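You operate a simulated robot arm through the tools that you are given. There is no shell and no other tool.

The job below is to be done with a simulated robot arm. You get a single attempt, and the scene is never put back.

JOB
Test the hoist brake with the bearing housing.
Fine: power switch on, creep speed; lift it a hand clear, see it hang still, set it back on the red stand, hook slack; power switch off. Where these are worked on the way, their far stop is far enough and under half their travel is too little: power switch.

It is judged by the outcome, as a careful person would: the job done as asked, and still so three seconds after it is handed in. It fails if anything else is knocked over, pushed out of place, dropped, spilled or broken.

ROBOT AND FRAMES
A 7-joint arm with a two-finger parallel gripper, fixed in place. Base frame: the origin is at the foot of the arm, x ahead of it, y to its left, z up. Units: mm, degrees, N and s.
With the tool pointing down near the work surface it reaches from about 340 to 460 mm from the base axis. Its first joint turns from -66.0 to 66.0 degrees. Payload 1.57 kg.
The TCP is the grasp point between the finger pads, 30 mm short of the fingertips. In the tool frame z runs along the fingers and y along their closing line. The gripper opens to 110 mm. The fingers are 24 mm wide and 12 mm thick; the gripper's body (48 by 112 mm) begins 78 mm behind the TCP.
Orientation is that of the tool frame in the base frame, as [roll, pitch, yaw] about the fixed x, y, z axes, in that order (R = Rz(yaw) Ry(pitch) Rx(roll)). With the fingers straight down and closing along the base's y, the tool's x points along the base's -x, its y along +y and its z along -z.

CONTROLS
- The arm moves only by the tool servo_tool. Its argument "targets" is a list of rows, each an object of numbers (a shift or turn left out is 0, a gripper value left out holds the last): "wx", "wy", "wz": the turn, a rotation vector about the base's x, y, z in degrees; "dx", "dy", "dz": the shift along the base's x, y, z in m; "jaw": the opening in per cent of the stroke, from 0 (shut) to 100 (fully open). In form: [{"wx": .., "wy": .., "wz": .., "dx": .., "dy": .., "dz": .., "jaw": ..}, ...]. A call has 1 to 20 rows; each row is the pose to reach, as a shift and turn from the pose commanded when the call began. A row lasts 0.2 s, in which the tool goes at most 50 mm and 8.6 degrees; a call with a longer step from one row to the next is refused whole, and so is a gripper value outside its range. Where a pose cannot be reached the arm comes as near as it can. A force on the tool above 90 N (or 10 N above the force at the start of the call, whichever is more), or a blocked arm, ends the call early, and 0.2 s more pass. The fingers move at their own pace (about 108 mm/s each) and stop on an object; they squeeze with about 27 N. The grip force told is the motor's: it shows also when the fingers shut on nothing. Time passes only in rows, and 0.2 s behind the last, so rows that repeat a pose let the fingers close. It gives the time, the measured TCP pose, the force on the tool (base axes), the opening and the grip force at its end, in the units of the frame above (readings bear some noise), with the torque about the TCP (base axes, N m) and any sound that the robot's microphone picked up, and new pictures: "show" is both (left out), scene, wrist or none.
- Cameras (640 x 400 px; columns grow to the right, rows downward): "scene" is fixed at [159.2, -383, 1417.8]; the picture's right is [0.84, -0.53, 0.00], its down [-0.24, -0.38, -0.89] and it looks along [0.48, 0.75, -0.45] (base axes); focal length 234 px, centre (320, 200). "wrist" rides on the gripper at [70, 16, -141] in the tool frame; the picture's right is [-0.23, 0.97, 0.00], its down [-0.86, -0.20, -0.48] and it looks along [-0.47, -0.11, 0.88] (tool axes); focal length 222 px, centre (320, 200).
- measure_at(camera, pixels): there is no depth. For up to 12 entries [column, row, z] of the newest picture of that camera ("zoom" is the newest enlarged one), the place [x, y] in the base frame at which the ray of that pixel passes the height z, good to about 2 mm. The clock stands still meanwhile.
- zoom(camera, box): a new picture of the part [left, top, right, bottom] of that camera's present view, enlarged. The clock stands still meanwhile.
- hand_in(): hands the job in; it is judged then, once.

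Leave the gripper open and the arm clear of the work at the hand-in unless told otherwise.

The tools are called by a JSON object that holds its "name" and its "arguments". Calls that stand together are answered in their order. servo_tool: Moves the arm, as the interface text tells. Its arguments: {"type":"object","properties":{"targets":{"type":"array"},"show":{"type":"string","enum":["both","scene","wrist","none"]}},"required":["targets"]} The other tools are called the same way: measure_at (camera, pixels) gives the place at which the rays of pixels pass given heights; zoom (camera, box) takes an enlarged picture of a part of a camera's view; hand_in () hands the job in.

At the start:

```text
time: 0.0
tcp_pos: [360.6, 22.4, 1317.6]
orientation: [-180.0, -0.1, -179.9]
ft_force: [0.3, 0.7, -0.7]
torque: [0.0, 0.0, 0.0]
finger_gap: 109.8
grasp_force: 0.2
```

scene: 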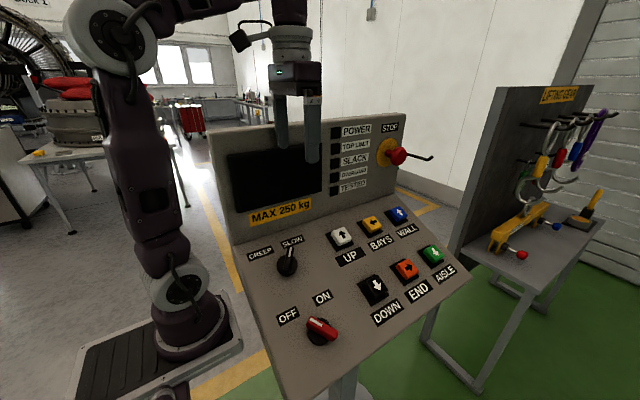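
wrist: 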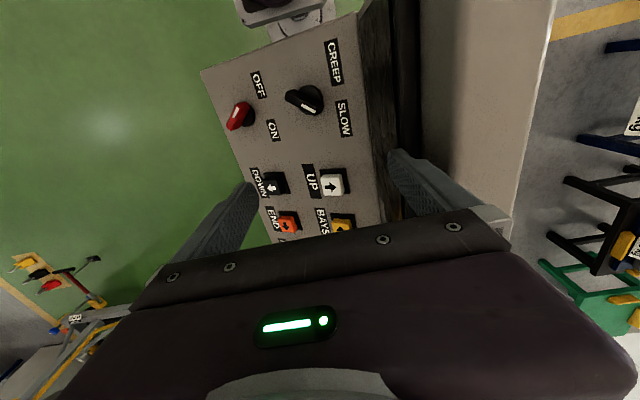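

I see a hoist control desk with a red power switch near (320,328) in the scene view, a black creep/slow selector near (287,262), and push buttons UP (341,236) and DOWN (373,288). I don't see the hoist yet, so I'll zoom in on several regions first.

{"name": "zoom", "arguments": {"camera": "scene", "box": [230, 190, 470, 350]}}

{"name": "zoom", "arguments": {"camera": "scene", "box": [210, 100, 450, 240]}}

{"name": "zoom", "arguments": {"camera": "scene", "box": [440, 70, 640, 290]}}

{"name": "zoom", "arguments": {"camera": "scene", "box": [0, 0, 300, 200]}}

{"name": "zoom", "arguments": {"camera": "wrist", "box": [180, 0, 400, 240]}}

{"name": "zoom", "arguments": {"camera": "wrist", "box": [0, 220, 160, 400]}}

{"name": "zoom", "arguments": {"camera": "wrist", "box": [520, 0, 640, 360]}}

```text
2.50 times, centred on (350, 270) of scene
```

zoom: 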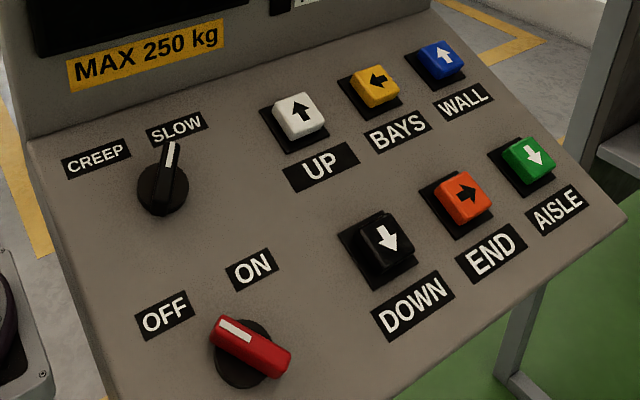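

```text
2.67 times, centred on (330, 170) of scene
```

zoom: 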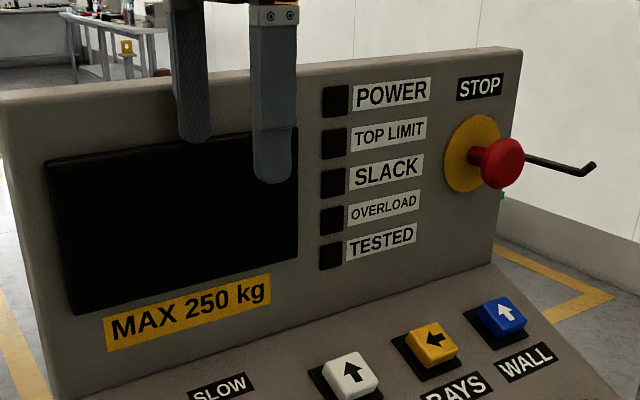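

```text
1.82 times, centred on (540, 180) of scene
```

zoom: 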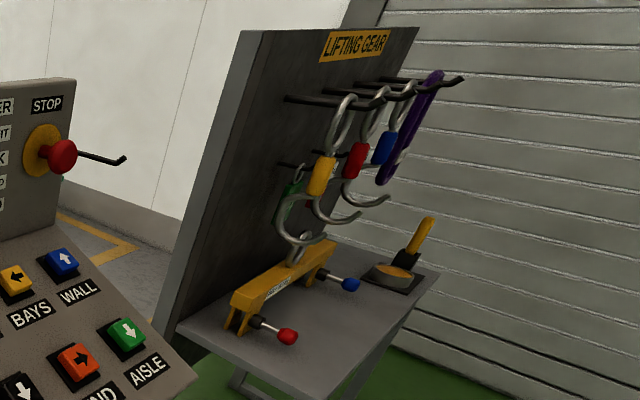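

```text
2.00 times, centred on (150, 100) of scene
```

zoom: 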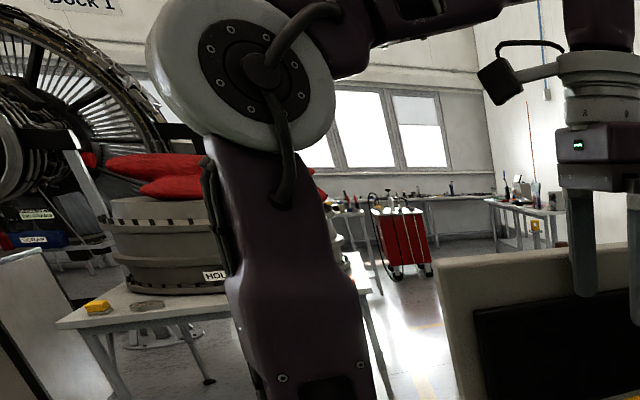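

```text
1.67 times, centred on (290, 120) of wrist
```

zoom: 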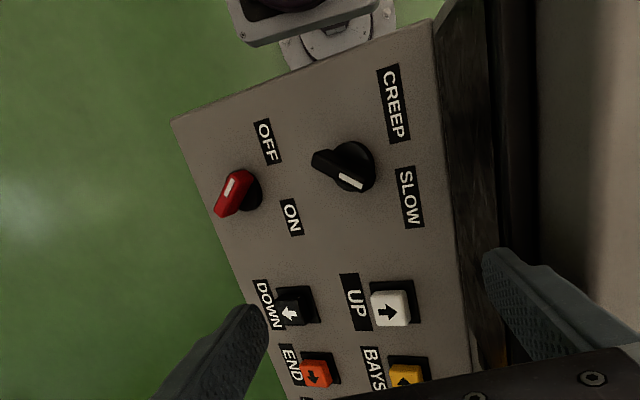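

```text
2.22 times, centred on (80, 310) of wrist
```

zoom: 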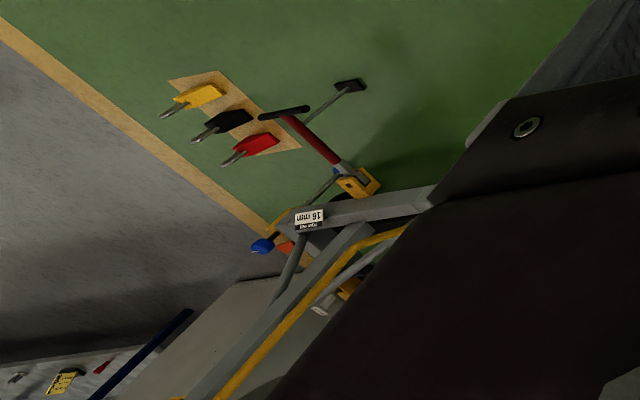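

```text
1.11 times, centred on (580, 180) of wrist
```

zoom: 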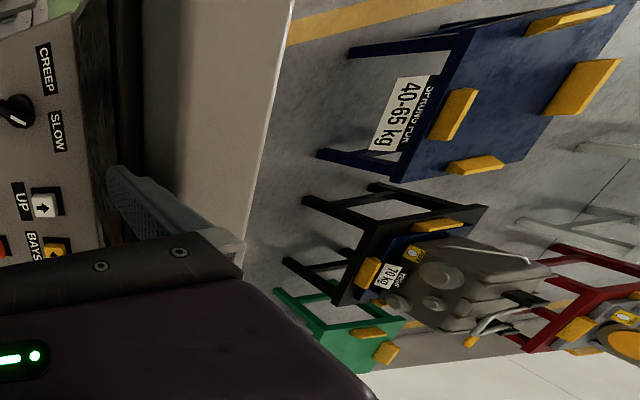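

The controls triangulate to roughly these positions: power switch (318,-135,990), speed selector (317,3,1052), UP (481,19,1052) and DOWN (473,-119,993). The stands, including a red one at the wrist view's lower right, are behind the desk toward +y. I'll raise the tool and tilt the wrist camera toward +y to see the hoist, load and red stand.

{"name": "servo_tool", "arguments": {"targets": [{"wx": 8, "dz": 0.02}, {"wx": 16, "dz": 0.04}, {"wx": 24, "dz": 0.06}, {"wx": 32, "dz": 0.08}, {"wx": 40, "dz": 0.1}, {"wx": 40, "dz": 0.1}]}}

```text
time: 1.4
tcp_pos: [323.1, 43.9, 1384.7]
orientation: [140.1, 0.7, -179.9]
ft_force: [3.6, -2.6, -0.7]
torque: [0.44, 0.25, 0.24]
finger_gap: 110.0
grasp_force: 0.0
out of reach, approached as far as the arm can: row 2, 3, 4, 5, 6
```

scene: 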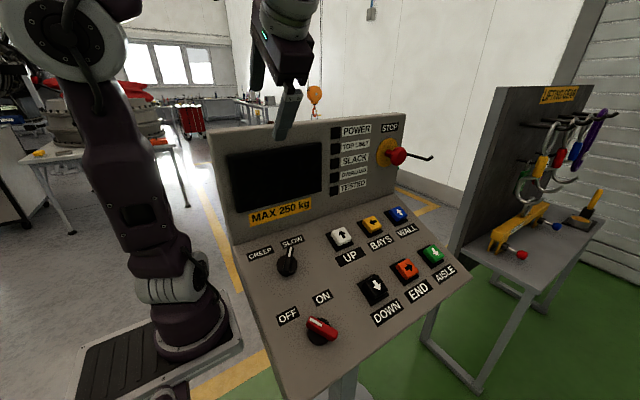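
wrist: 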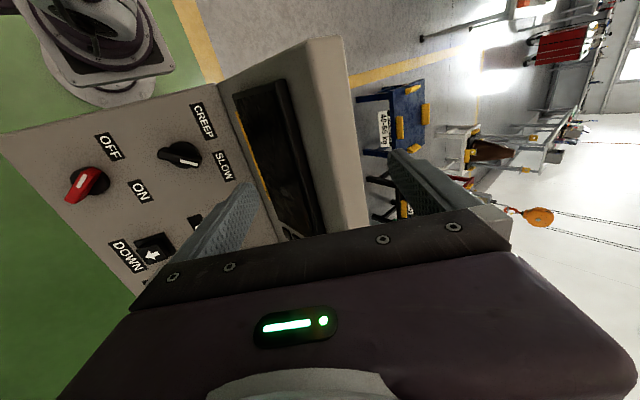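

The arm reached as far as it could. An orange hook block is now visible at wrist (535,215) and scene (315,95). I'll zoom in on both.

{"name": "zoom", "arguments": {"camera": "wrist", "box": [340, 60, 640, 260]}}

{"name": "zoom", "arguments": {"camera": "scene", "box": [200, 60, 440, 210]}}

```text
2.00 times, centred on (490, 160) of wrist
```

zoom: 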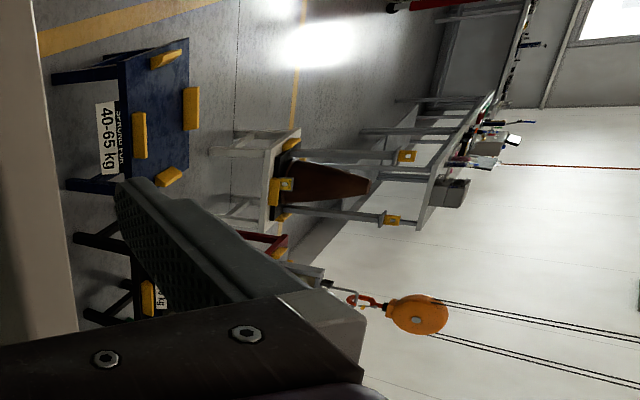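

```text
2.67 times, centred on (320, 135) of scene
```

zoom: 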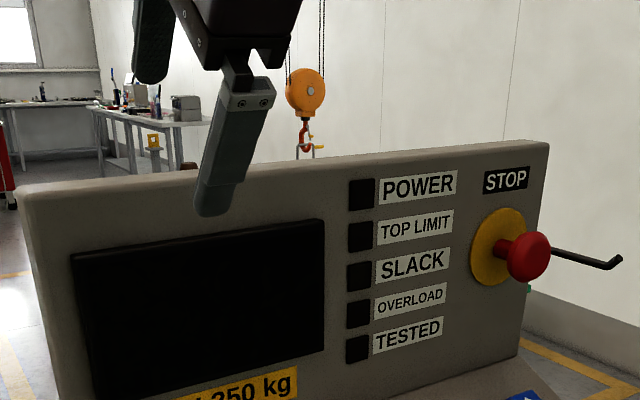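

The load and stand are far behind the desk, and the gripper hides part of them. I'll turn the wrist further toward them while backing off toward -y, to stay clear of the desk's upright board.

{"name": "servo_tool", "arguments": {"targets": [{"wx": 5, "wz": -5, "dx": -0.01, "dy": -0.02, "dz": -0.02}, {"wx": 10, "wz": -10, "dx": -0.02, "dy": -0.04, "dz": -0.04}, {"wx": 15, "wz": -15, "dx": -0.03, "dy": -0.06, "dz": -0.06}, {"wx": 20, "wz": -20, "dx": -0.03, "dy": -0.08, "dz": -0.06}, {"wx": 25, "wz": -25, "dx": -0.03, "dy": -0.08, "dz": -0.06}, {"wx": 25, "wz": -25, "dx": -0.03, "dy": -0.08, "dz": -0.06}]}}

```text
time: 2.8
tcp_pos: [296.3, -37.1, 1322.6]
orientation: [115.6, -5.3, 155.7]
ft_force: [-0.2, -0.6, -0.5]
torque: [0.02, 0.0, -0.02]
finger_gap: 110.1
grasp_force: 0.0
```

scene: 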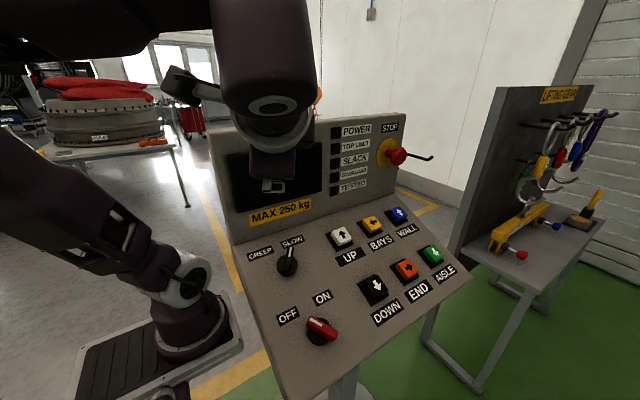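
wrist: 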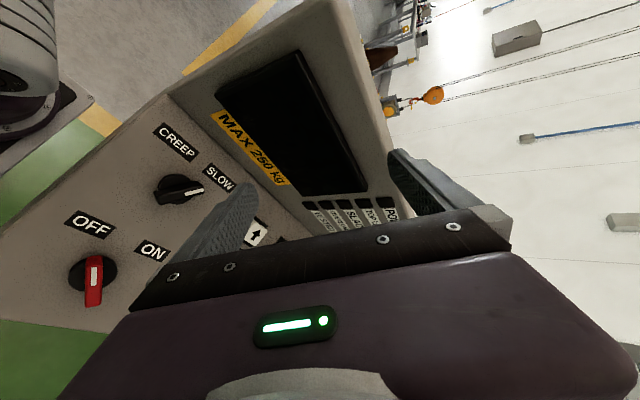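

The upright board now hides the stand, but the hook block is visible at (430,95). I'll zoom in to see what hangs on the hook.

{"name": "zoom", "arguments": {"camera": "wrist", "box": [350, 20, 510, 180]}}

```text
2.50 times, centred on (430, 100) of wrist
```

zoom: 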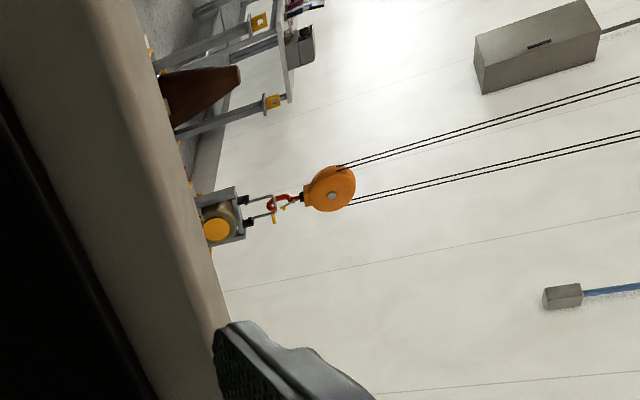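

The hook's bail is clearly attached to a housing with an orange-yellow face, sitting behind the board on the stand. So the load is already hooked. Next I'll bring the tool above the panel, with its axis square to the slope (about 24 degrees), to measure the controls.

{"name": "servo_tool", "arguments": {"targets": [{"wx": -5.8, "wy": 0.5, "wz": 3.6, "dx": 0.003, "dy": -0.005, "dz": -0.01}, {"wx": -11.6, "wy": 1.0, "wz": 7.2, "dx": 0.006, "dy": -0.01, "dz": -0.025}, {"wx": -17.4, "wy": 1.5, "wz": 10.8, "dx": 0.01, "dy": -0.015, "dz": -0.04}, {"wx": -23.3, "wy": 2.0, "wz": 14.3, "dx": 0.014, "dy": -0.02, "dz": -0.055}, {"wx": -29.1, "wy": 2.5, "wz": 17.9, "dx": 0.018, "dy": -0.025, "dz": -0.07}, {"wx": -34.9, "wy": 3.0, "wz": 21.5, "dx": 0.022, "dy": -0.03, "dz": -0.085}, {"wx": -40.7, "wy": 3.5, "wz": 25.1, "dx": 0.024, "dy": -0.033, "dz": -0.1}, {"wx": -40.7, "wy": 3.5, "wz": 25.1, "dx": 0.024, "dy": -0.033, "dz": -0.1}]}}

```text
time: 4.6
tcp_pos: [319.0, -71.0, 1223.5]
orientation: [156.1, -0.1, -179.9]
ft_force: [0.1, -1.1, -0.3]
torque: [0.01, 0.03, -0.01]
finger_gap: 110.0
grasp_force: 0.1
```

scene: 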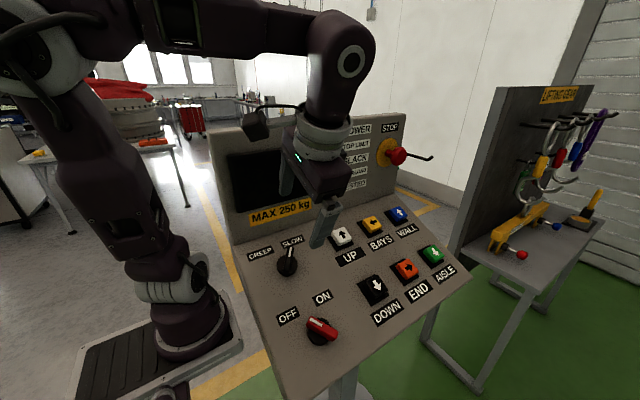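
wrist: 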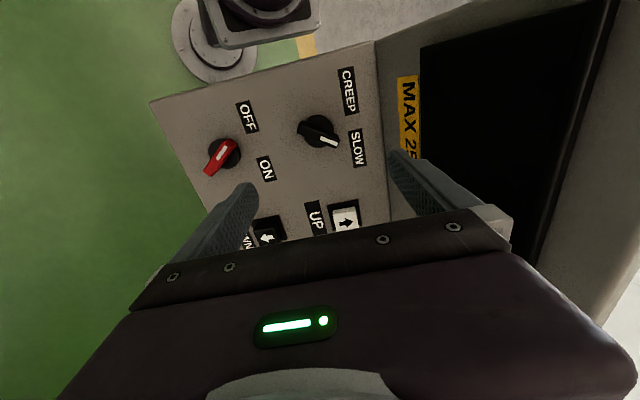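

The orientation matches the panel slope. I'll zoom both cameras to get precise positions of the switch, selector, buttons and labels.

{"name": "zoom", "arguments": {"camera": "wrist", "box": [190, 80, 390, 205]}}

{"name": "zoom", "arguments": {"camera": "scene", "box": [230, 220, 390, 350]}}

{"name": "measure_at", "arguments": {"camera": "scene", "pixels": [[322, 297, 960], [322, 297, 1000], [288, 316, 960], [288, 316, 1000], [260, 253, 1020], [260, 253, 1050], [292, 241, 1020], [292, 241, 1050]]}}

{"name": "measure_at", "arguments": {"camera": "wrist", "pixels": [[265, 169, 960], [265, 169, 1000], [248, 117, 960], [248, 117, 1000], [348, 91, 1020], [348, 91, 1050], [357, 149, 1020], [357, 149, 1050]]}}

```text
3.20 times, centred on (290, 142) of wrist
```

zoom: 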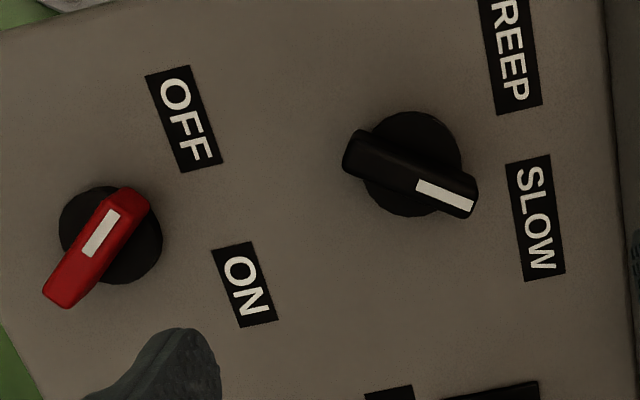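

```text
3.08 times, centred on (310, 285) of scene
```

zoom: 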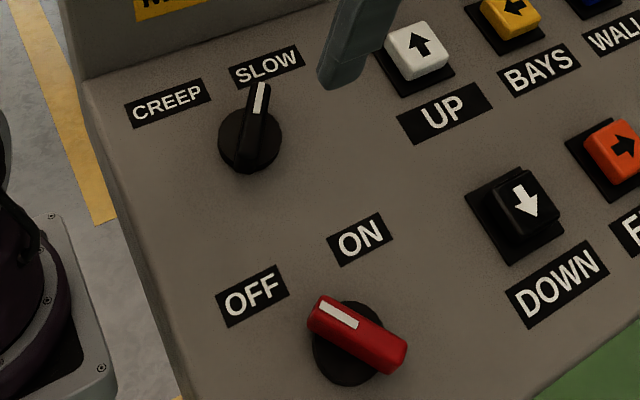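

```text
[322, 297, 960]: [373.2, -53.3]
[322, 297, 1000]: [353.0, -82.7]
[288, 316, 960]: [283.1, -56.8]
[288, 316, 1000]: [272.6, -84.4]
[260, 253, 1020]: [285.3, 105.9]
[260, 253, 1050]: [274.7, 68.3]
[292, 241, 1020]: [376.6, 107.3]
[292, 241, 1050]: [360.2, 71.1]
```

```text
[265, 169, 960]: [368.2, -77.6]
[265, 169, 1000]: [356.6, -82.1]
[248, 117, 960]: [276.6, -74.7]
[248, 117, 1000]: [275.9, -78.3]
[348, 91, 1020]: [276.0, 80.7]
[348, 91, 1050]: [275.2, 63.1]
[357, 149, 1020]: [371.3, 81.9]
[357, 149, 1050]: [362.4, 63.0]
```

Triangulating the labels puts the panel plane at about z = 994 at y = -79 and 1060 at y = 57. Now I'll pin down the handles' ends and discs in both views.

{"name": "measure_at", "arguments": {"camera": "zoom", "pixels": [[320, 312, 980], [320, 312, 1000], [395, 358, 980], [395, 358, 1000], [345, 345, 970], [345, 345, 990], [262, 90, 1040], [262, 90, 1060], [246, 163, 1040], [246, 163, 1060], [249, 142, 1030], [249, 142, 1050]]}}

{"name": "measure_at", "arguments": {"camera": "wrist", "pixels": [[229.1, 142.5, 980], [229.1, 142.5, 1000], [209.4, 171.3, 980], [209.4, 171.3, 1000], [224.4, 153.4, 970], [224.4, 153.4, 990], [302.5, 127.5, 1040], [302.5, 127.5, 1060], [334.4, 141.2, 1040], [334.4, 141.2, 1060], [318.75, 130.9, 1030], [318.75, 130.9, 1050]]}}

```text
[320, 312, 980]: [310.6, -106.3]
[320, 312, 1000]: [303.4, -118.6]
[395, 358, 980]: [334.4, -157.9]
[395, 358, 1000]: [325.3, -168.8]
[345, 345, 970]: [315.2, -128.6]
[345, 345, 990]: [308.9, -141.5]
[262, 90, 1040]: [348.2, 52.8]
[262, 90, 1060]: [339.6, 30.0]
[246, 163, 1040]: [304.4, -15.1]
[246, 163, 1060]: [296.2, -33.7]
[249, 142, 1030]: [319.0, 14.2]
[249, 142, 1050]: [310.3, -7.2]
```

```text
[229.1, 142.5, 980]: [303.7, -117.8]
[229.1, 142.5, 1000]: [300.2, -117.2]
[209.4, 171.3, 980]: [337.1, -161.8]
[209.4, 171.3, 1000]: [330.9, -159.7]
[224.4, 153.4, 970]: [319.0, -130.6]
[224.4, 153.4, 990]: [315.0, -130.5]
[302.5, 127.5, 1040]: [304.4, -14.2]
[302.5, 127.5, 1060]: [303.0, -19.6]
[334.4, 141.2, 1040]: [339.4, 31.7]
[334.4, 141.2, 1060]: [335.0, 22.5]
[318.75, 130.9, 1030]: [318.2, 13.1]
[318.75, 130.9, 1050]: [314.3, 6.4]
```

The power handle's bar runs from about (302,-117,997) (index end, toward OFF) to (333,-161,986), pivoting at about (317,-131). OFF and ON are about 35 degrees either side of up-slope. I want better accuracy, so I'll zoom in tight on the power switch in the scene view and measure from that.

{"name": "zoom", "arguments": {"camera": "scene", "box": [268, 285, 348, 350]}}

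```text
6.15 times, centred on (308, 318) of scene
```

zoom: 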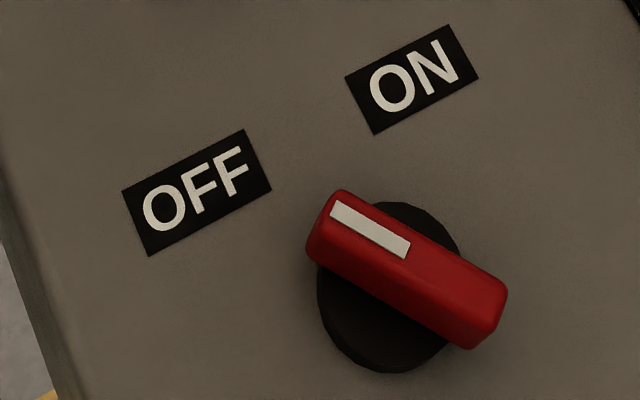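

{"name": "measure_at", "arguments": {"camera": "zoom", "pixels": [[122, 191, 980], [122, 191, 1000], [271, 189, 980], [271, 189, 1000], [345, 76, 980], [345, 76, 1000], [479, 77, 980], [479, 77, 1000], [337, 201, 1000], [408, 249, 1000], [505, 290, 990], [385, 290, 970]]}}

{"name": "zoom", "arguments": {"camera": "wrist", "box": [200, 95, 290, 190]}}

```text
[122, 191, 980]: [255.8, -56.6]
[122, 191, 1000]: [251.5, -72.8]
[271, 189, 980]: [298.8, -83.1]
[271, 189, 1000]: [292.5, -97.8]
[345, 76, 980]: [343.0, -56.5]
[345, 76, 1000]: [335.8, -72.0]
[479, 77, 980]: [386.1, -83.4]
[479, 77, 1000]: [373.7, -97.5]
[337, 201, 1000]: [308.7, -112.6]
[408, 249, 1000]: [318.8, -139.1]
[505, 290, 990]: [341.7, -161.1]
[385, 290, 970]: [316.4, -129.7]
```

```text
4.21 times, centred on (245, 142) of wrist
```

zoom: 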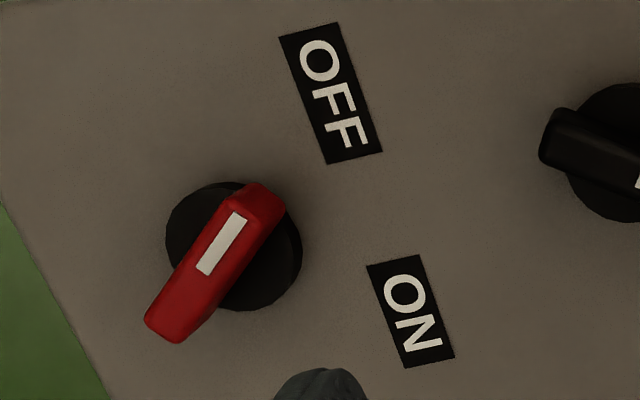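

{"name": "measure_at", "arguments": {"camera": "zoom", "pixels": [[339, 22, 980], [339, 22, 1000], [327, 164, 980], [327, 164, 1000], [418, 254, 980], [418, 254, 1000], [405, 369, 980], [405, 369, 1000], [238, 214, 1000], [203, 274, 1000], [163, 332, 990], [234, 246, 970]]}}

{"name": "zoom", "arguments": {"camera": "scene", "box": [240, 225, 320, 290]}}

```text
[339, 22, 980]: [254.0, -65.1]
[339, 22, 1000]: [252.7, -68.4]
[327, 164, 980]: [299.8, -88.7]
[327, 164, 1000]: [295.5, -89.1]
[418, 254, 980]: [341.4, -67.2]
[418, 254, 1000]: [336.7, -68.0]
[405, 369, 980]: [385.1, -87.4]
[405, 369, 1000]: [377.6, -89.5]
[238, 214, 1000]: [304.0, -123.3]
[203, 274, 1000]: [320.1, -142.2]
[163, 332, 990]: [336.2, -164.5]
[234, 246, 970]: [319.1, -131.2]
```

```text
6.15 times, centred on (280, 258) of scene
```

zoom: 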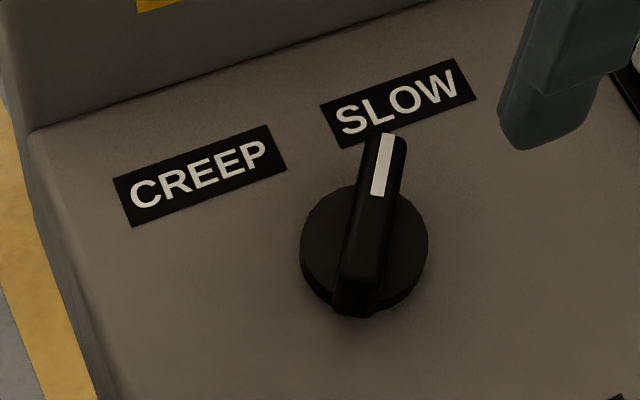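

{"name": "measure_at", "arguments": {"camera": "zoom", "pixels": [[113, 180, 1040], [113, 180, 1060], [287, 168, 1040], [287, 168, 1060], [319, 104, 1040], [319, 104, 1060], [477, 96, 1040], [477, 96, 1060], [387, 135, 1060], [377, 195, 1060], [355, 305, 1050], [364, 250, 1040]]}}

{"name": "zoom", "arguments": {"camera": "wrist", "box": [285, 65, 385, 175]}}

```text
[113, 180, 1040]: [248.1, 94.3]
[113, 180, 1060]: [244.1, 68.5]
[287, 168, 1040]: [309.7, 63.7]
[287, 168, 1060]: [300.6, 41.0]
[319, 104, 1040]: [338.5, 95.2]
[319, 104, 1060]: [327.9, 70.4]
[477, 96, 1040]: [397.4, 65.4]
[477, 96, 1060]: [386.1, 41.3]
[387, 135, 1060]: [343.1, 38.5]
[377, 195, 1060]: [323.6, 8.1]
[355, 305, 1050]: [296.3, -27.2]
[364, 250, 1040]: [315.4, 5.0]
```

```text
3.64 times, centred on (335, 120) of wrist
```

zoom: 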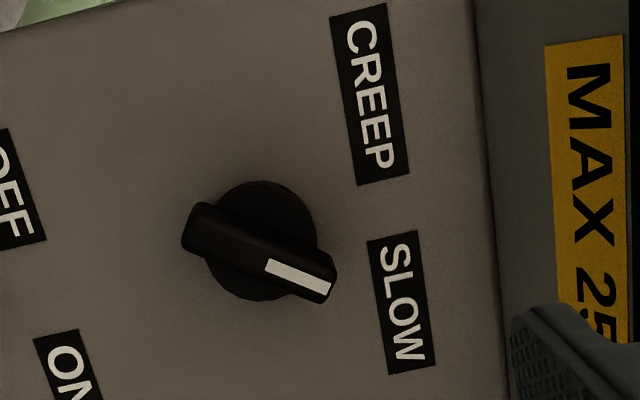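

{"name": "measure_at", "arguments": {"camera": "zoom", "pixels": [[386, 3, 1040], [386, 3, 1060], [358, 185, 1040], [358, 185, 1060], [416, 231, 1040], [416, 231, 1060], [390, 374, 1040], [390, 374, 1060], [330, 287, 1060], [268, 266, 1060], [192, 226, 1050], [257, 240, 1040]]}}

{"name": "zoom", "arguments": {"camera": "scene", "box": [325, 205, 425, 305]}}

```text
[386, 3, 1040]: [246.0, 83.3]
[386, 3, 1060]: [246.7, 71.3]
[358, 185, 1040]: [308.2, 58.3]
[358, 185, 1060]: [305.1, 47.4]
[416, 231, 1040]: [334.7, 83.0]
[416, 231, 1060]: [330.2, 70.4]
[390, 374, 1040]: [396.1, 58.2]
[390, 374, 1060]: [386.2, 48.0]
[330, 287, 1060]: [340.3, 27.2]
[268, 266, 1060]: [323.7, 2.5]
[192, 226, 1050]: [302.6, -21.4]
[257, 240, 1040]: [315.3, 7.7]
```

```text
4.00 times, centred on (375, 255) of scene
```

zoom: 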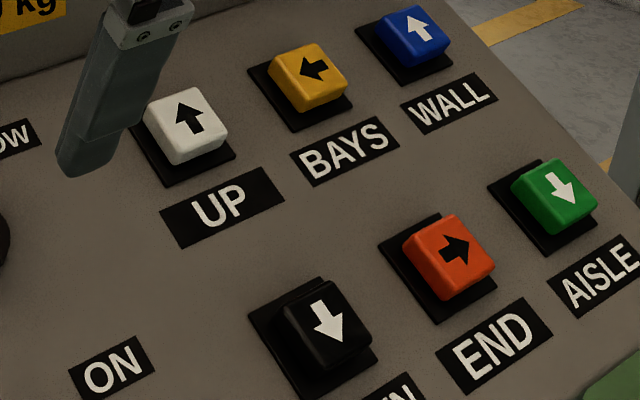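

The panel plane is z ≈ 1025.7 + 0.451·y (24.3 degrees). The handles stand about 38–40 mm off the panel, with pivots near (317.5,-129) for power and (317,11) for the selector. I'll close the fingers and move them to the OFF side of the red handle, still well above it.

{"name": "servo_tool", "arguments": {"targets": [{"dx": -0.007, "dy": -0.019, "dz": -0.023, "jaw": 0}, {"dx": -0.014, "dy": -0.039, "dz": -0.046, "jaw": 0}, {"dx": -0.021, "dy": -0.058, "dz": -0.069, "jaw": 0}, {"dx": -0.028, "dy": -0.078, "dz": -0.092, "jaw": 0}, {"dx": -0.035, "dy": -0.098, "dz": -0.115, "jaw": 0}, {"dx": -0.0425, "dy": -0.1173, "dz": -0.1379, "jaw": 0}, {"dx": -0.0425, "dy": -0.1173, "dz": -0.1379, "jaw": 0}]}}

```text
time: 6.2
tcp_pos: [274.8, -211.1, 1110.8]
orientation: [157.6, 1.8, 178.2]
ft_force: [0.4, -0.3, 0.0]
torque: [0.0, -0.02, 0.0]
finger_gap: 0.0
grasp_force: 21.8
out of reach, approached as far as the arm can: row 4, 5, 6, 7
```

scene: 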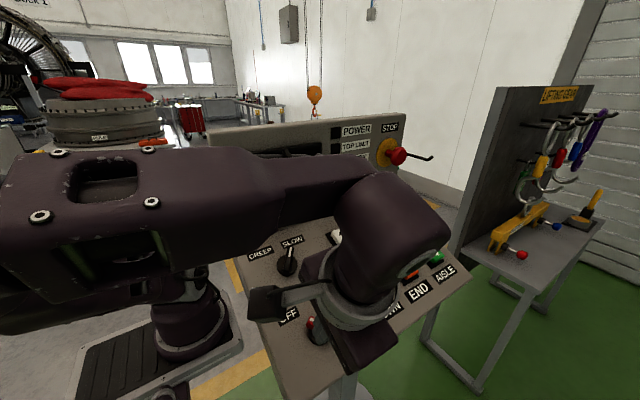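
wrist: 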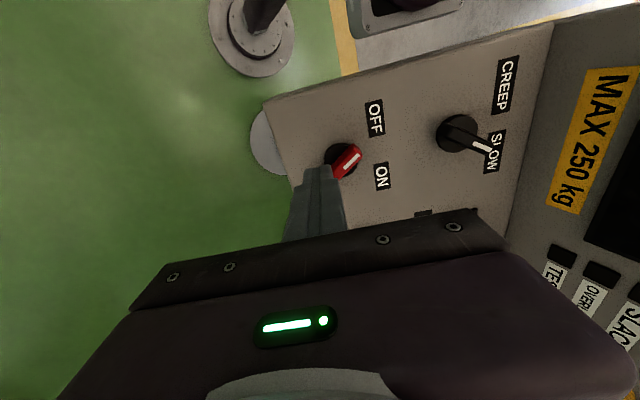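

With that tilt and position, this spot is too close to the base to reach. I'll instead use a straight-down tool and push the handle's other (lower-right) end from its right side, which lies about 380 mm out. First I'll straighten the tool and hover to the right of the red handle.

{"name": "servo_tool", "arguments": {"targets": [{"wx": -4.5, "wy": 0.4, "wz": 0.4, "dx": 0.017, "dy": 0.015, "dz": 0.0}, {"wx": -9.0, "wy": 0.7, "wz": 0.7, "dx": 0.034, "dy": 0.03, "dz": 0.0}, {"wx": -13.5, "wy": 1.1, "wz": 1.1, "dx": 0.051, "dy": 0.046, "dz": -0.005}, {"wx": -18, "wy": 1.5, "wz": 1.5, "dx": 0.068, "dy": 0.061, "dz": -0.01}, {"wx": -22.4, "wy": 1.8, "wz": 1.8, "dx": 0.0857, "dy": 0.0764, "dz": -0.021}, {"wx": -22.4, "wy": 1.8, "wz": 1.8, "dx": 0.0857, "dy": 0.0764, "dz": -0.021}]}}

```text
time: 7.6
tcp_pos: [356.3, -135.9, 1084.5]
orientation: [179.9, 0.2, -179.6]
ft_force: [-0.5, 0.6, 0.4]
torque: [0.01, -0.01, -0.01]
finger_gap: 0.2
grasp_force: 21.0
out of reach, approached as far as the arm can: row 1, 2, 3
```

scene: 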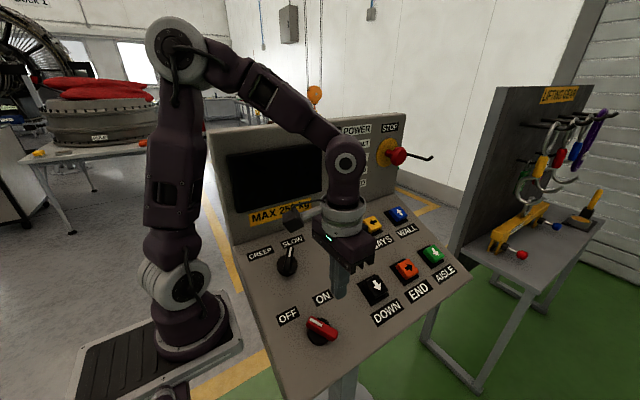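
wrist: 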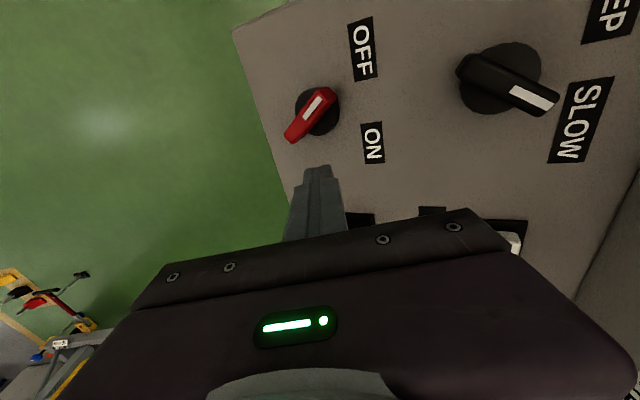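

The tool is now straight down at (356,-136,1085), with the red handle's lower end at about (290,137) in the wrist view. I'll zoom in here to recheck the handle position from this closer view.

{"name": "zoom", "arguments": {"camera": "wrist", "box": [260, 60, 390, 190]}}

{"name": "zoom", "arguments": {"camera": "scene", "box": [280, 260, 400, 360]}}

```text
3.08 times, centred on (325, 125) of wrist
```

zoom: 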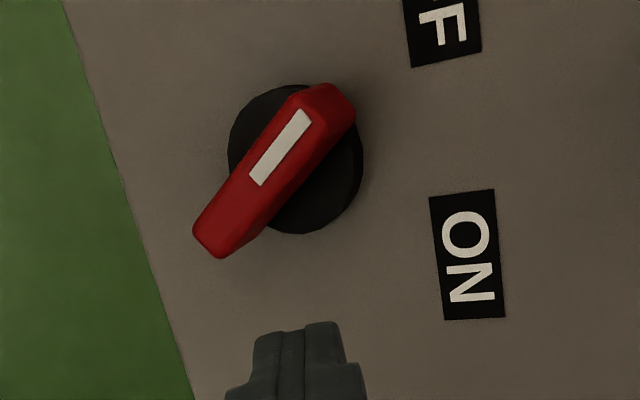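

```text
4.00 times, centred on (340, 310) of scene
```

zoom: 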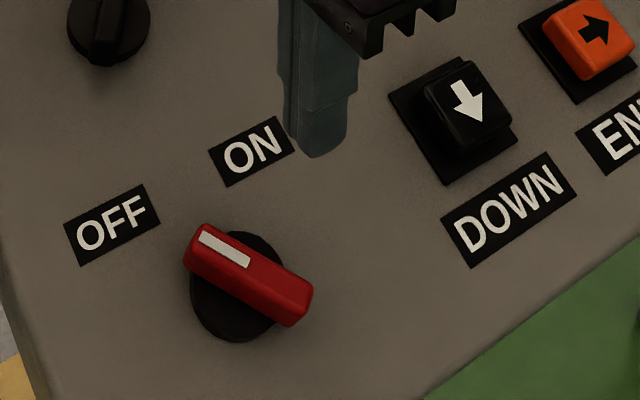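

{"name": "measure_at", "arguments": {"camera": "zoom", "pixels": [[203, 234, 1000], [203, 234, 1020], [247, 261, 1000], [247, 261, 1020], [302, 300, 980], [302, 300, 1000], [238, 288, 970], [238, 288, 990]]}}

{"name": "measure_at", "arguments": {"camera": "wrist", "pixels": [[320.1, 96.4, 1000], [320.1, 96.4, 1020], [304.9, 119.5, 1000], [304.9, 119.5, 1020], [288.9, 139.6, 980], [288.9, 139.6, 1000], [316.9, 111.4, 970], [316.9, 111.4, 990]]}}

```text
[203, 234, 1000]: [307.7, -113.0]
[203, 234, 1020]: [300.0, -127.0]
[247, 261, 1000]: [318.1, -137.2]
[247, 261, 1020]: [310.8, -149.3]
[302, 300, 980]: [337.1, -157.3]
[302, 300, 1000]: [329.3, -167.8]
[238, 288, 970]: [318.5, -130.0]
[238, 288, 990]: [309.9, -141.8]
```

```text
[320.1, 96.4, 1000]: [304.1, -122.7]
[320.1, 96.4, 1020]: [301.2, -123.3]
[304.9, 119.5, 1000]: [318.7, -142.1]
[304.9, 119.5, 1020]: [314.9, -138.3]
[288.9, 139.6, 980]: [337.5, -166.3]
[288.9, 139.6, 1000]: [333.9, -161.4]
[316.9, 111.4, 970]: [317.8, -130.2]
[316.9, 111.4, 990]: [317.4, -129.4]
```

The measurements agree: handle top about 40 mm above the panel, pivot near (318,-130,970). I'll descend beside the handle on its right, so the tip is about 25 mm above the panel and below the handle top.

{"name": "servo_tool", "arguments": {"targets": [{"dx": 0.004, "dy": 0.001, "dz": -0.02}, {"dx": 0.004, "dy": 0.001, "dz": -0.04}, {"dx": 0.004, "dy": 0.001, "dz": -0.055}, {"dx": 0.004, "dy": 0.001, "dz": -0.062}, {"dx": 0.004, "dy": 0.001, "dz": -0.062}]}}

```text
time: 8.8
tcp_pos: [361.2, -133.0, 1025.3]
orientation: [179.8, 0.3, -179.6]
ft_force: [-0.2, 0.0, 0.8]
torque: [-0.02, -0.04, -0.01]
finger_gap: 0.0
grasp_force: 21.2
```

scene: 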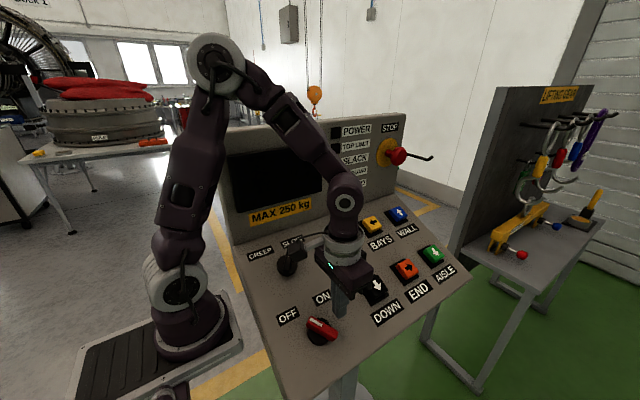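
wrist: 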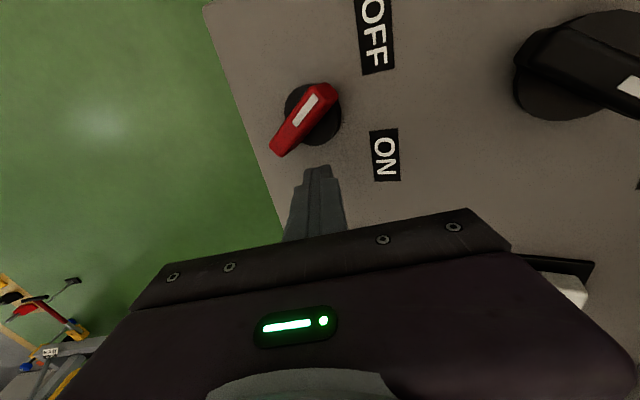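

The fingertip is beside the handle. Now I'll push its lower end to the left in an arc; first half of the arc, then check.

{"name": "servo_tool", "arguments": {"targets": [{"dx": -0.0064, "dy": -0.0044, "dz": -0.003}, {"dx": -0.0127, "dy": -0.0087, "dz": -0.0061}, {"dx": -0.0143, "dy": -0.0126, "dz": -0.0079}, {"dx": -0.0158, "dy": -0.0164, "dz": -0.0096}, {"dx": -0.0203, "dy": -0.0205, "dz": -0.0114}, {"dx": -0.0247, "dy": -0.0245, "dz": -0.0132}]}}

```text
time: 10.2
tcp_pos: [338.1, -158.1, 1013.2]
orientation: [179.9, 0.3, -179.5]
ft_force: [1.0, -0.7, 0.1]
torque: [0.01, -0.04, 0.0]
finger_gap: 0.2
grasp_force: 21.1
```

scene: 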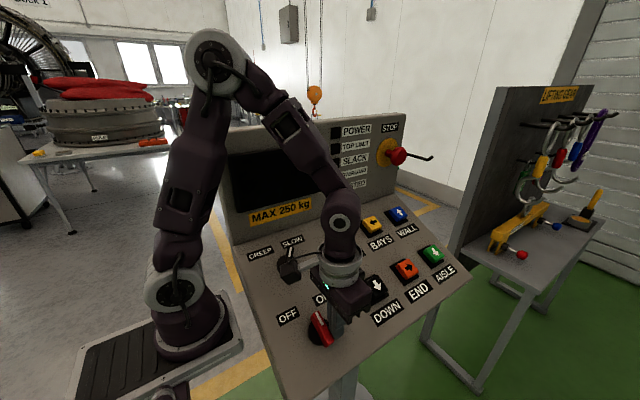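
wrist: 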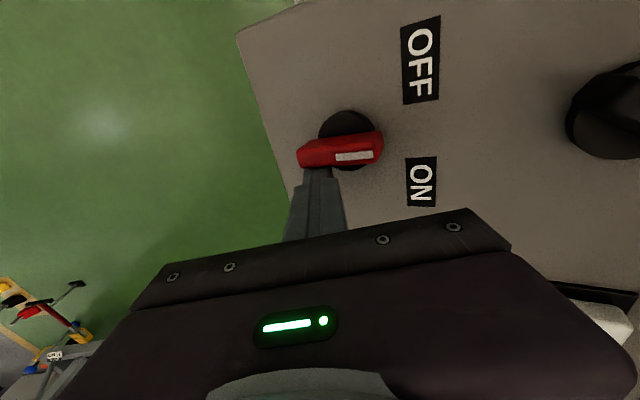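

The handle turned to mid-travel with hardly any force. I'll continue to the ON stop.

{"name": "servo_tool", "arguments": {"targets": [{"dx": -0.0032, "dy": -0.0027, "dz": -0.0019}, {"dx": -0.0064, "dy": -0.0054, "dz": -0.0038}, {"dx": -0.0094, "dy": -0.007, "dz": -0.0045}, {"dx": -0.0124, "dy": -0.0087, "dz": -0.0053}, {"dx": -0.0152, "dy": -0.0092, "dz": -0.0055}, {"dx": -0.017, "dy": -0.0094, "dz": -0.0055}]}}

```text
time: 11.6
tcp_pos: [326.6, -168.0, 1007.0]
orientation: [-179.6, 1.0, -179.6]
ft_force: [56.9, 7.0, 5.1]
torque: [0.15, -0.62, -0.63]
finger_gap: 0.0
grasp_force: 21.5
```

scene: 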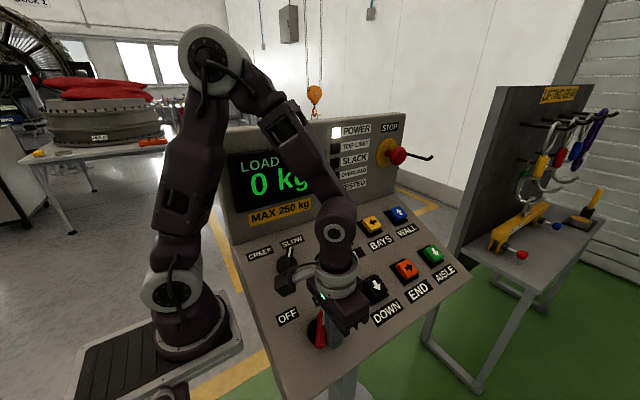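
wrist: 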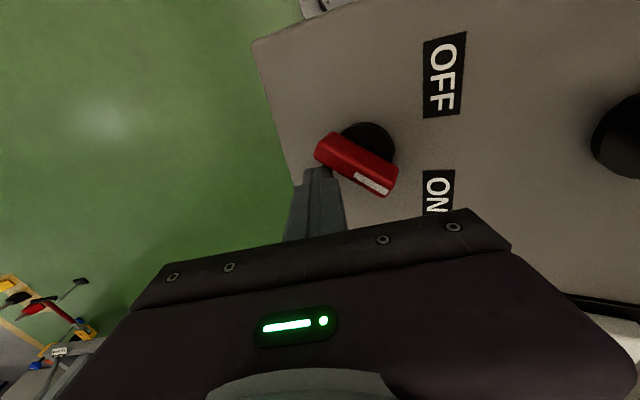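

It's at the ON stop: 57 N push-back, POWER lamp lit, display reading "LOAD 0 kg". I'll back off to the right and lift clear.

{"name": "servo_tool", "arguments": {"targets": [{"dx": 0.015, "dy": 0.002, "dz": 0.0}, {"dx": 0.03, "dy": 0.005, "dz": 0.01}, {"dx": 0.035, "dy": 0.01, "dz": 0.04}, {"dx": 0.035, "dy": 0.02, "dz": 0.08}, {"dx": 0.035, "dy": 0.03, "dz": 0.115}, {"dx": 0.035, "dy": 0.03, "dz": 0.115}]}}

{"name": "zoom", "arguments": {"camera": "scene", "box": [210, 80, 450, 230]}}

{"name": "zoom", "arguments": {"camera": "scene", "box": [240, 220, 360, 350]}}

```text
time: 13.0
tcp_pos: [355.1, -136.6, 1121.2]
orientation: [179.9, 0.3, -179.6]
ft_force: [0.6, -0.3, 0.4]
torque: [0.0, -0.02, -0.01]
finger_gap: 0.0
grasp_force: 21.2
```

scene: 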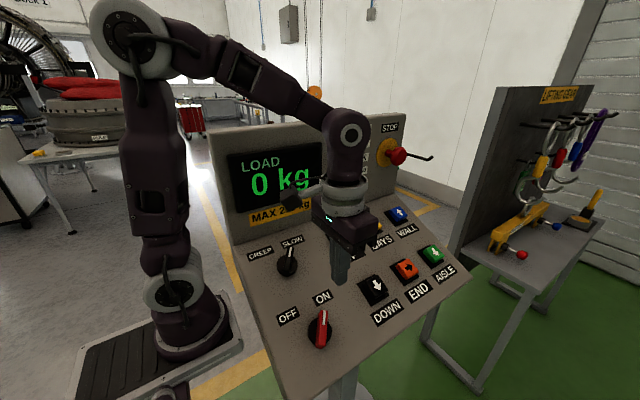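
wrist: 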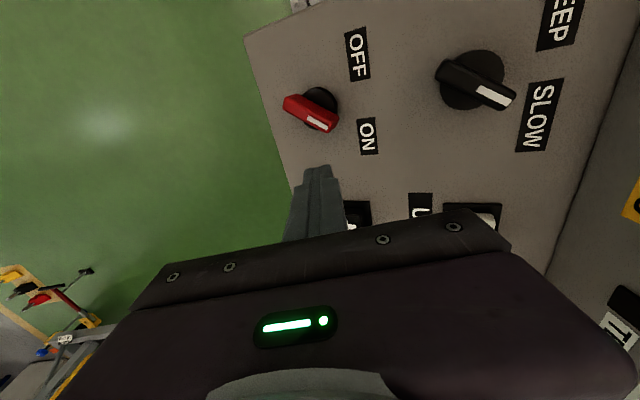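

```text
2.67 times, centred on (330, 155) of scene
```

zoom: 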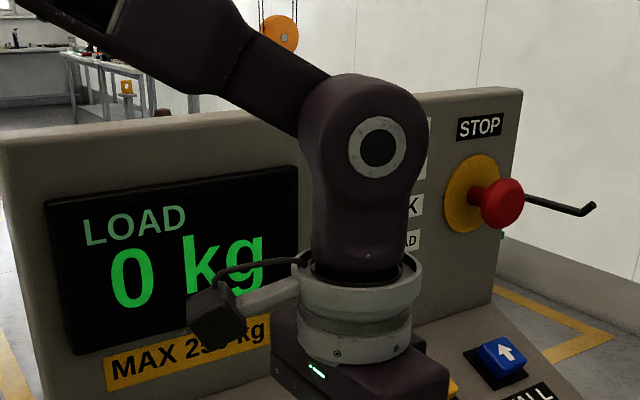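

```text
3.08 times, centred on (300, 285) of scene
```

zoom: 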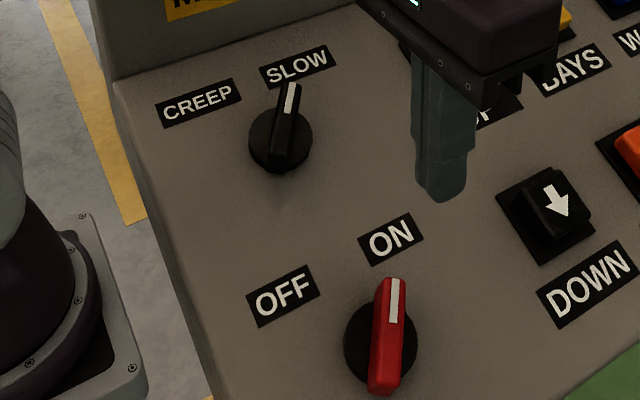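

POWER is on and the handle points to ON. Next is the speed selector, which needs to go from SLOW to CREEP. I'll test the reach above where the push would end, near (328,24), staying high.

{"name": "servo_tool", "arguments": {"targets": [{"dx": -0.005, "dy": 0.04, "dz": 0.01}, {"dx": -0.01, "dy": 0.08, "dz": 0.01}, {"dx": -0.018, "dy": 0.12, "dz": 0.005}, {"dx": -0.027, "dy": 0.16, "dz": 0.0}, {"dx": -0.027, "dy": 0.16, "dz": -0.01}, {"dx": -0.027, "dy": 0.16, "dz": -0.01}]}}

```text
time: 14.4
tcp_pos: [329.1, 23.3, 1112.8]
orientation: [179.9, 0.3, -179.6]
ft_force: [0.0, -0.4, -0.7]
torque: [0.0, -0.01, 0.0]
finger_gap: 0.1
grasp_force: 20.6
```

scene: 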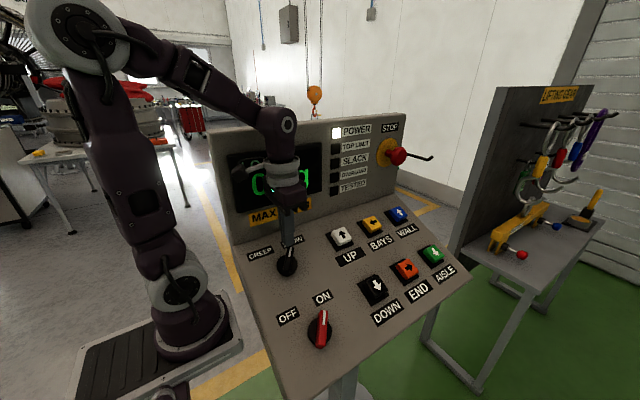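
wrist: 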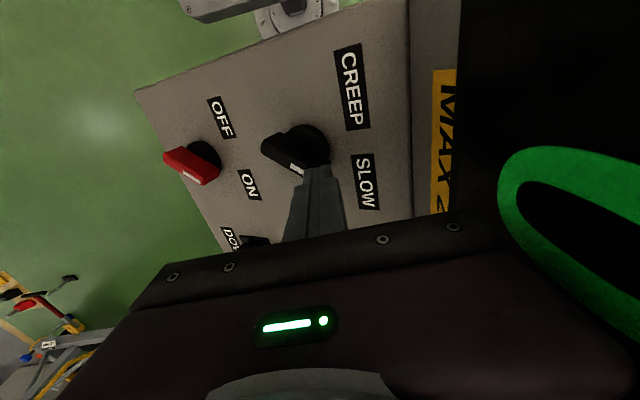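

That's reachable, and the POWER lamp is lit. I'll move to the right of the selector, with a slight 10-degree tilt to keep the gripper body off the display board, and descend beside the handle.

{"name": "servo_tool", "arguments": {"targets": [{"wx": 3, "dx": 0.01, "dy": -0.01, "dz": 0.02}, {"wx": 6, "dx": 0.022, "dy": -0.022, "dz": 0.02}, {"wx": 10, "dx": 0.031, "dy": -0.033, "dz": 0.015}, {"wx": 10, "dx": 0.031, "dy": -0.033, "dz": -0.005}, {"wx": 10, "dx": 0.031, "dy": -0.033, "dz": -0.022}, {"wx": 10, "dx": 0.031, "dy": -0.033, "dz": -0.032}, {"wx": 10, "dx": 0.031, "dy": -0.033, "dz": -0.032}]}}

{"name": "zoom", "arguments": {"camera": "scene", "box": [210, 80, 450, 230]}}

{"name": "zoom", "arguments": {"camera": "scene", "box": [240, 220, 360, 320]}}

```text
time: 16.0
tcp_pos: [360.4, -8.7, 1079.8]
orientation: [169.8, 0.4, -179.7]
ft_force: [-0.5, 0.6, -0.8]
torque: [-0.01, 0.0, 0.01]
finger_gap: 0.1
grasp_force: 21.3
```

scene: 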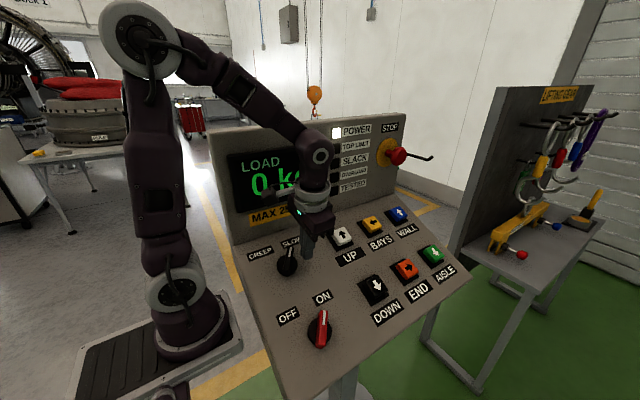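
wrist: 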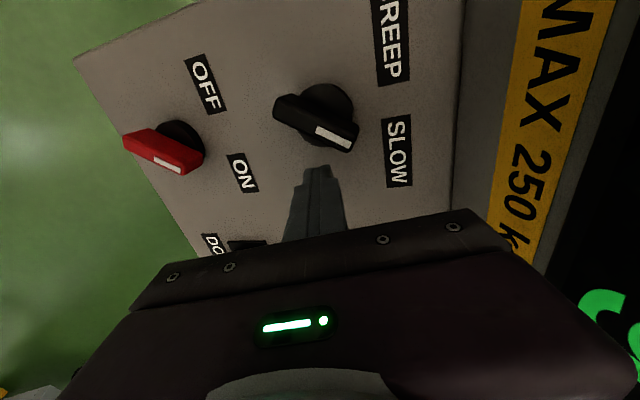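

```text
2.67 times, centred on (330, 155) of scene
```

zoom: 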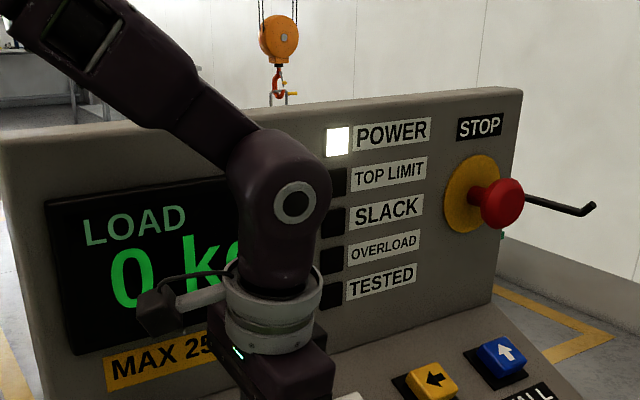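

```text
4.00 times, centred on (300, 270) of scene
```

zoom: 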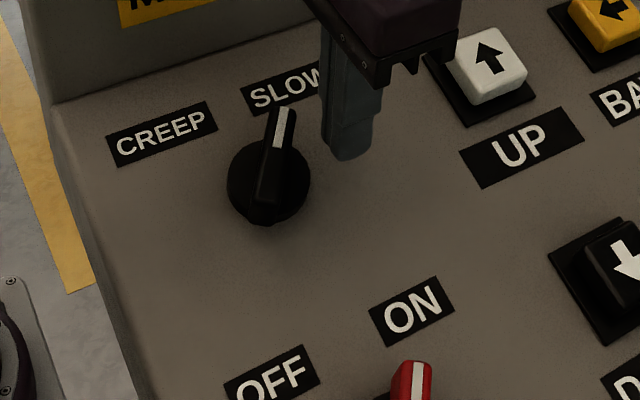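

Only the POWER lamp is lit, and the load reads 0 kg. The fingertip sits to the right of the selector's index end. I'll push it in an arc toward CREEP.

{"name": "servo_tool", "arguments": {"targets": [{"dx": -0.0062, "dy": 0.0028, "dz": 0.0019}, {"dx": -0.0124, "dy": 0.0056, "dz": 0.0037}, {"dx": -0.014, "dy": 0.0095, "dz": 0.0055}, {"dx": -0.0155, "dy": 0.0133, "dz": 0.0073}, {"dx": -0.02, "dy": 0.0174, "dz": 0.0091}, {"dx": -0.0244, "dy": 0.0214, "dz": 0.0109}, {"dx": -0.0268, "dy": 0.0244, "dz": 0.0123}, {"dx": -0.0292, "dy": 0.0274, "dz": 0.0136}, {"dx": -0.0322, "dy": 0.029, "dz": 0.0144}, {"dx": -0.0352, "dy": 0.0307, "dz": 0.0151}]}}

{"name": "zoom", "arguments": {"camera": "scene", "box": [240, 220, 360, 320]}}

```text
time: 18.2
tcp_pos: [327.1, 20.4, 1095.1]
orientation: [170.0, 0.7, -179.6]
ft_force: [18.9, -2.4, -2.4]
torque: [-0.06, -0.58, 0.13]
finger_gap: 0.1
grasp_force: 21.4
```

scene: 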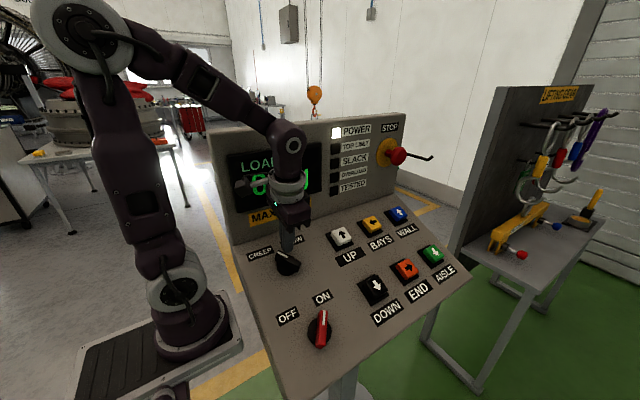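
wrist: 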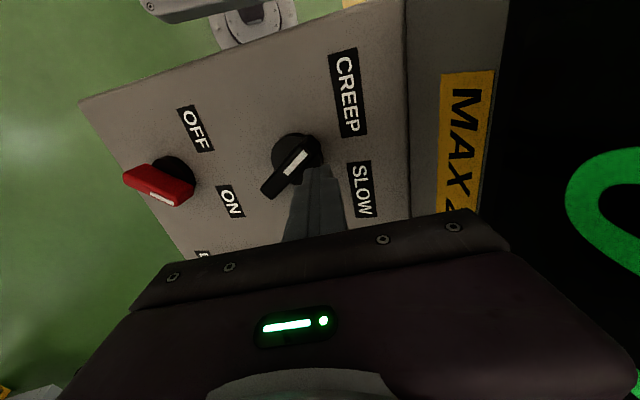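

```text
4.00 times, centred on (300, 270) of scene
```

zoom: 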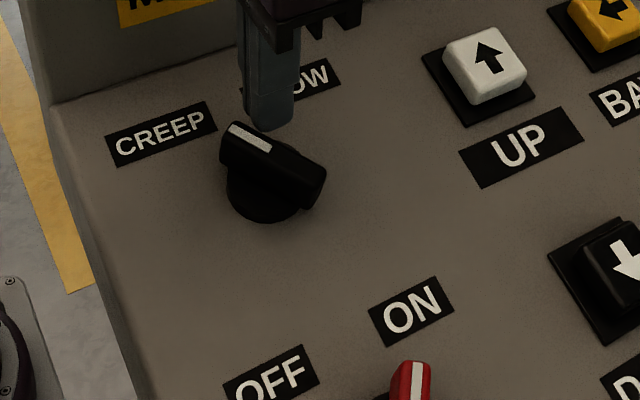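

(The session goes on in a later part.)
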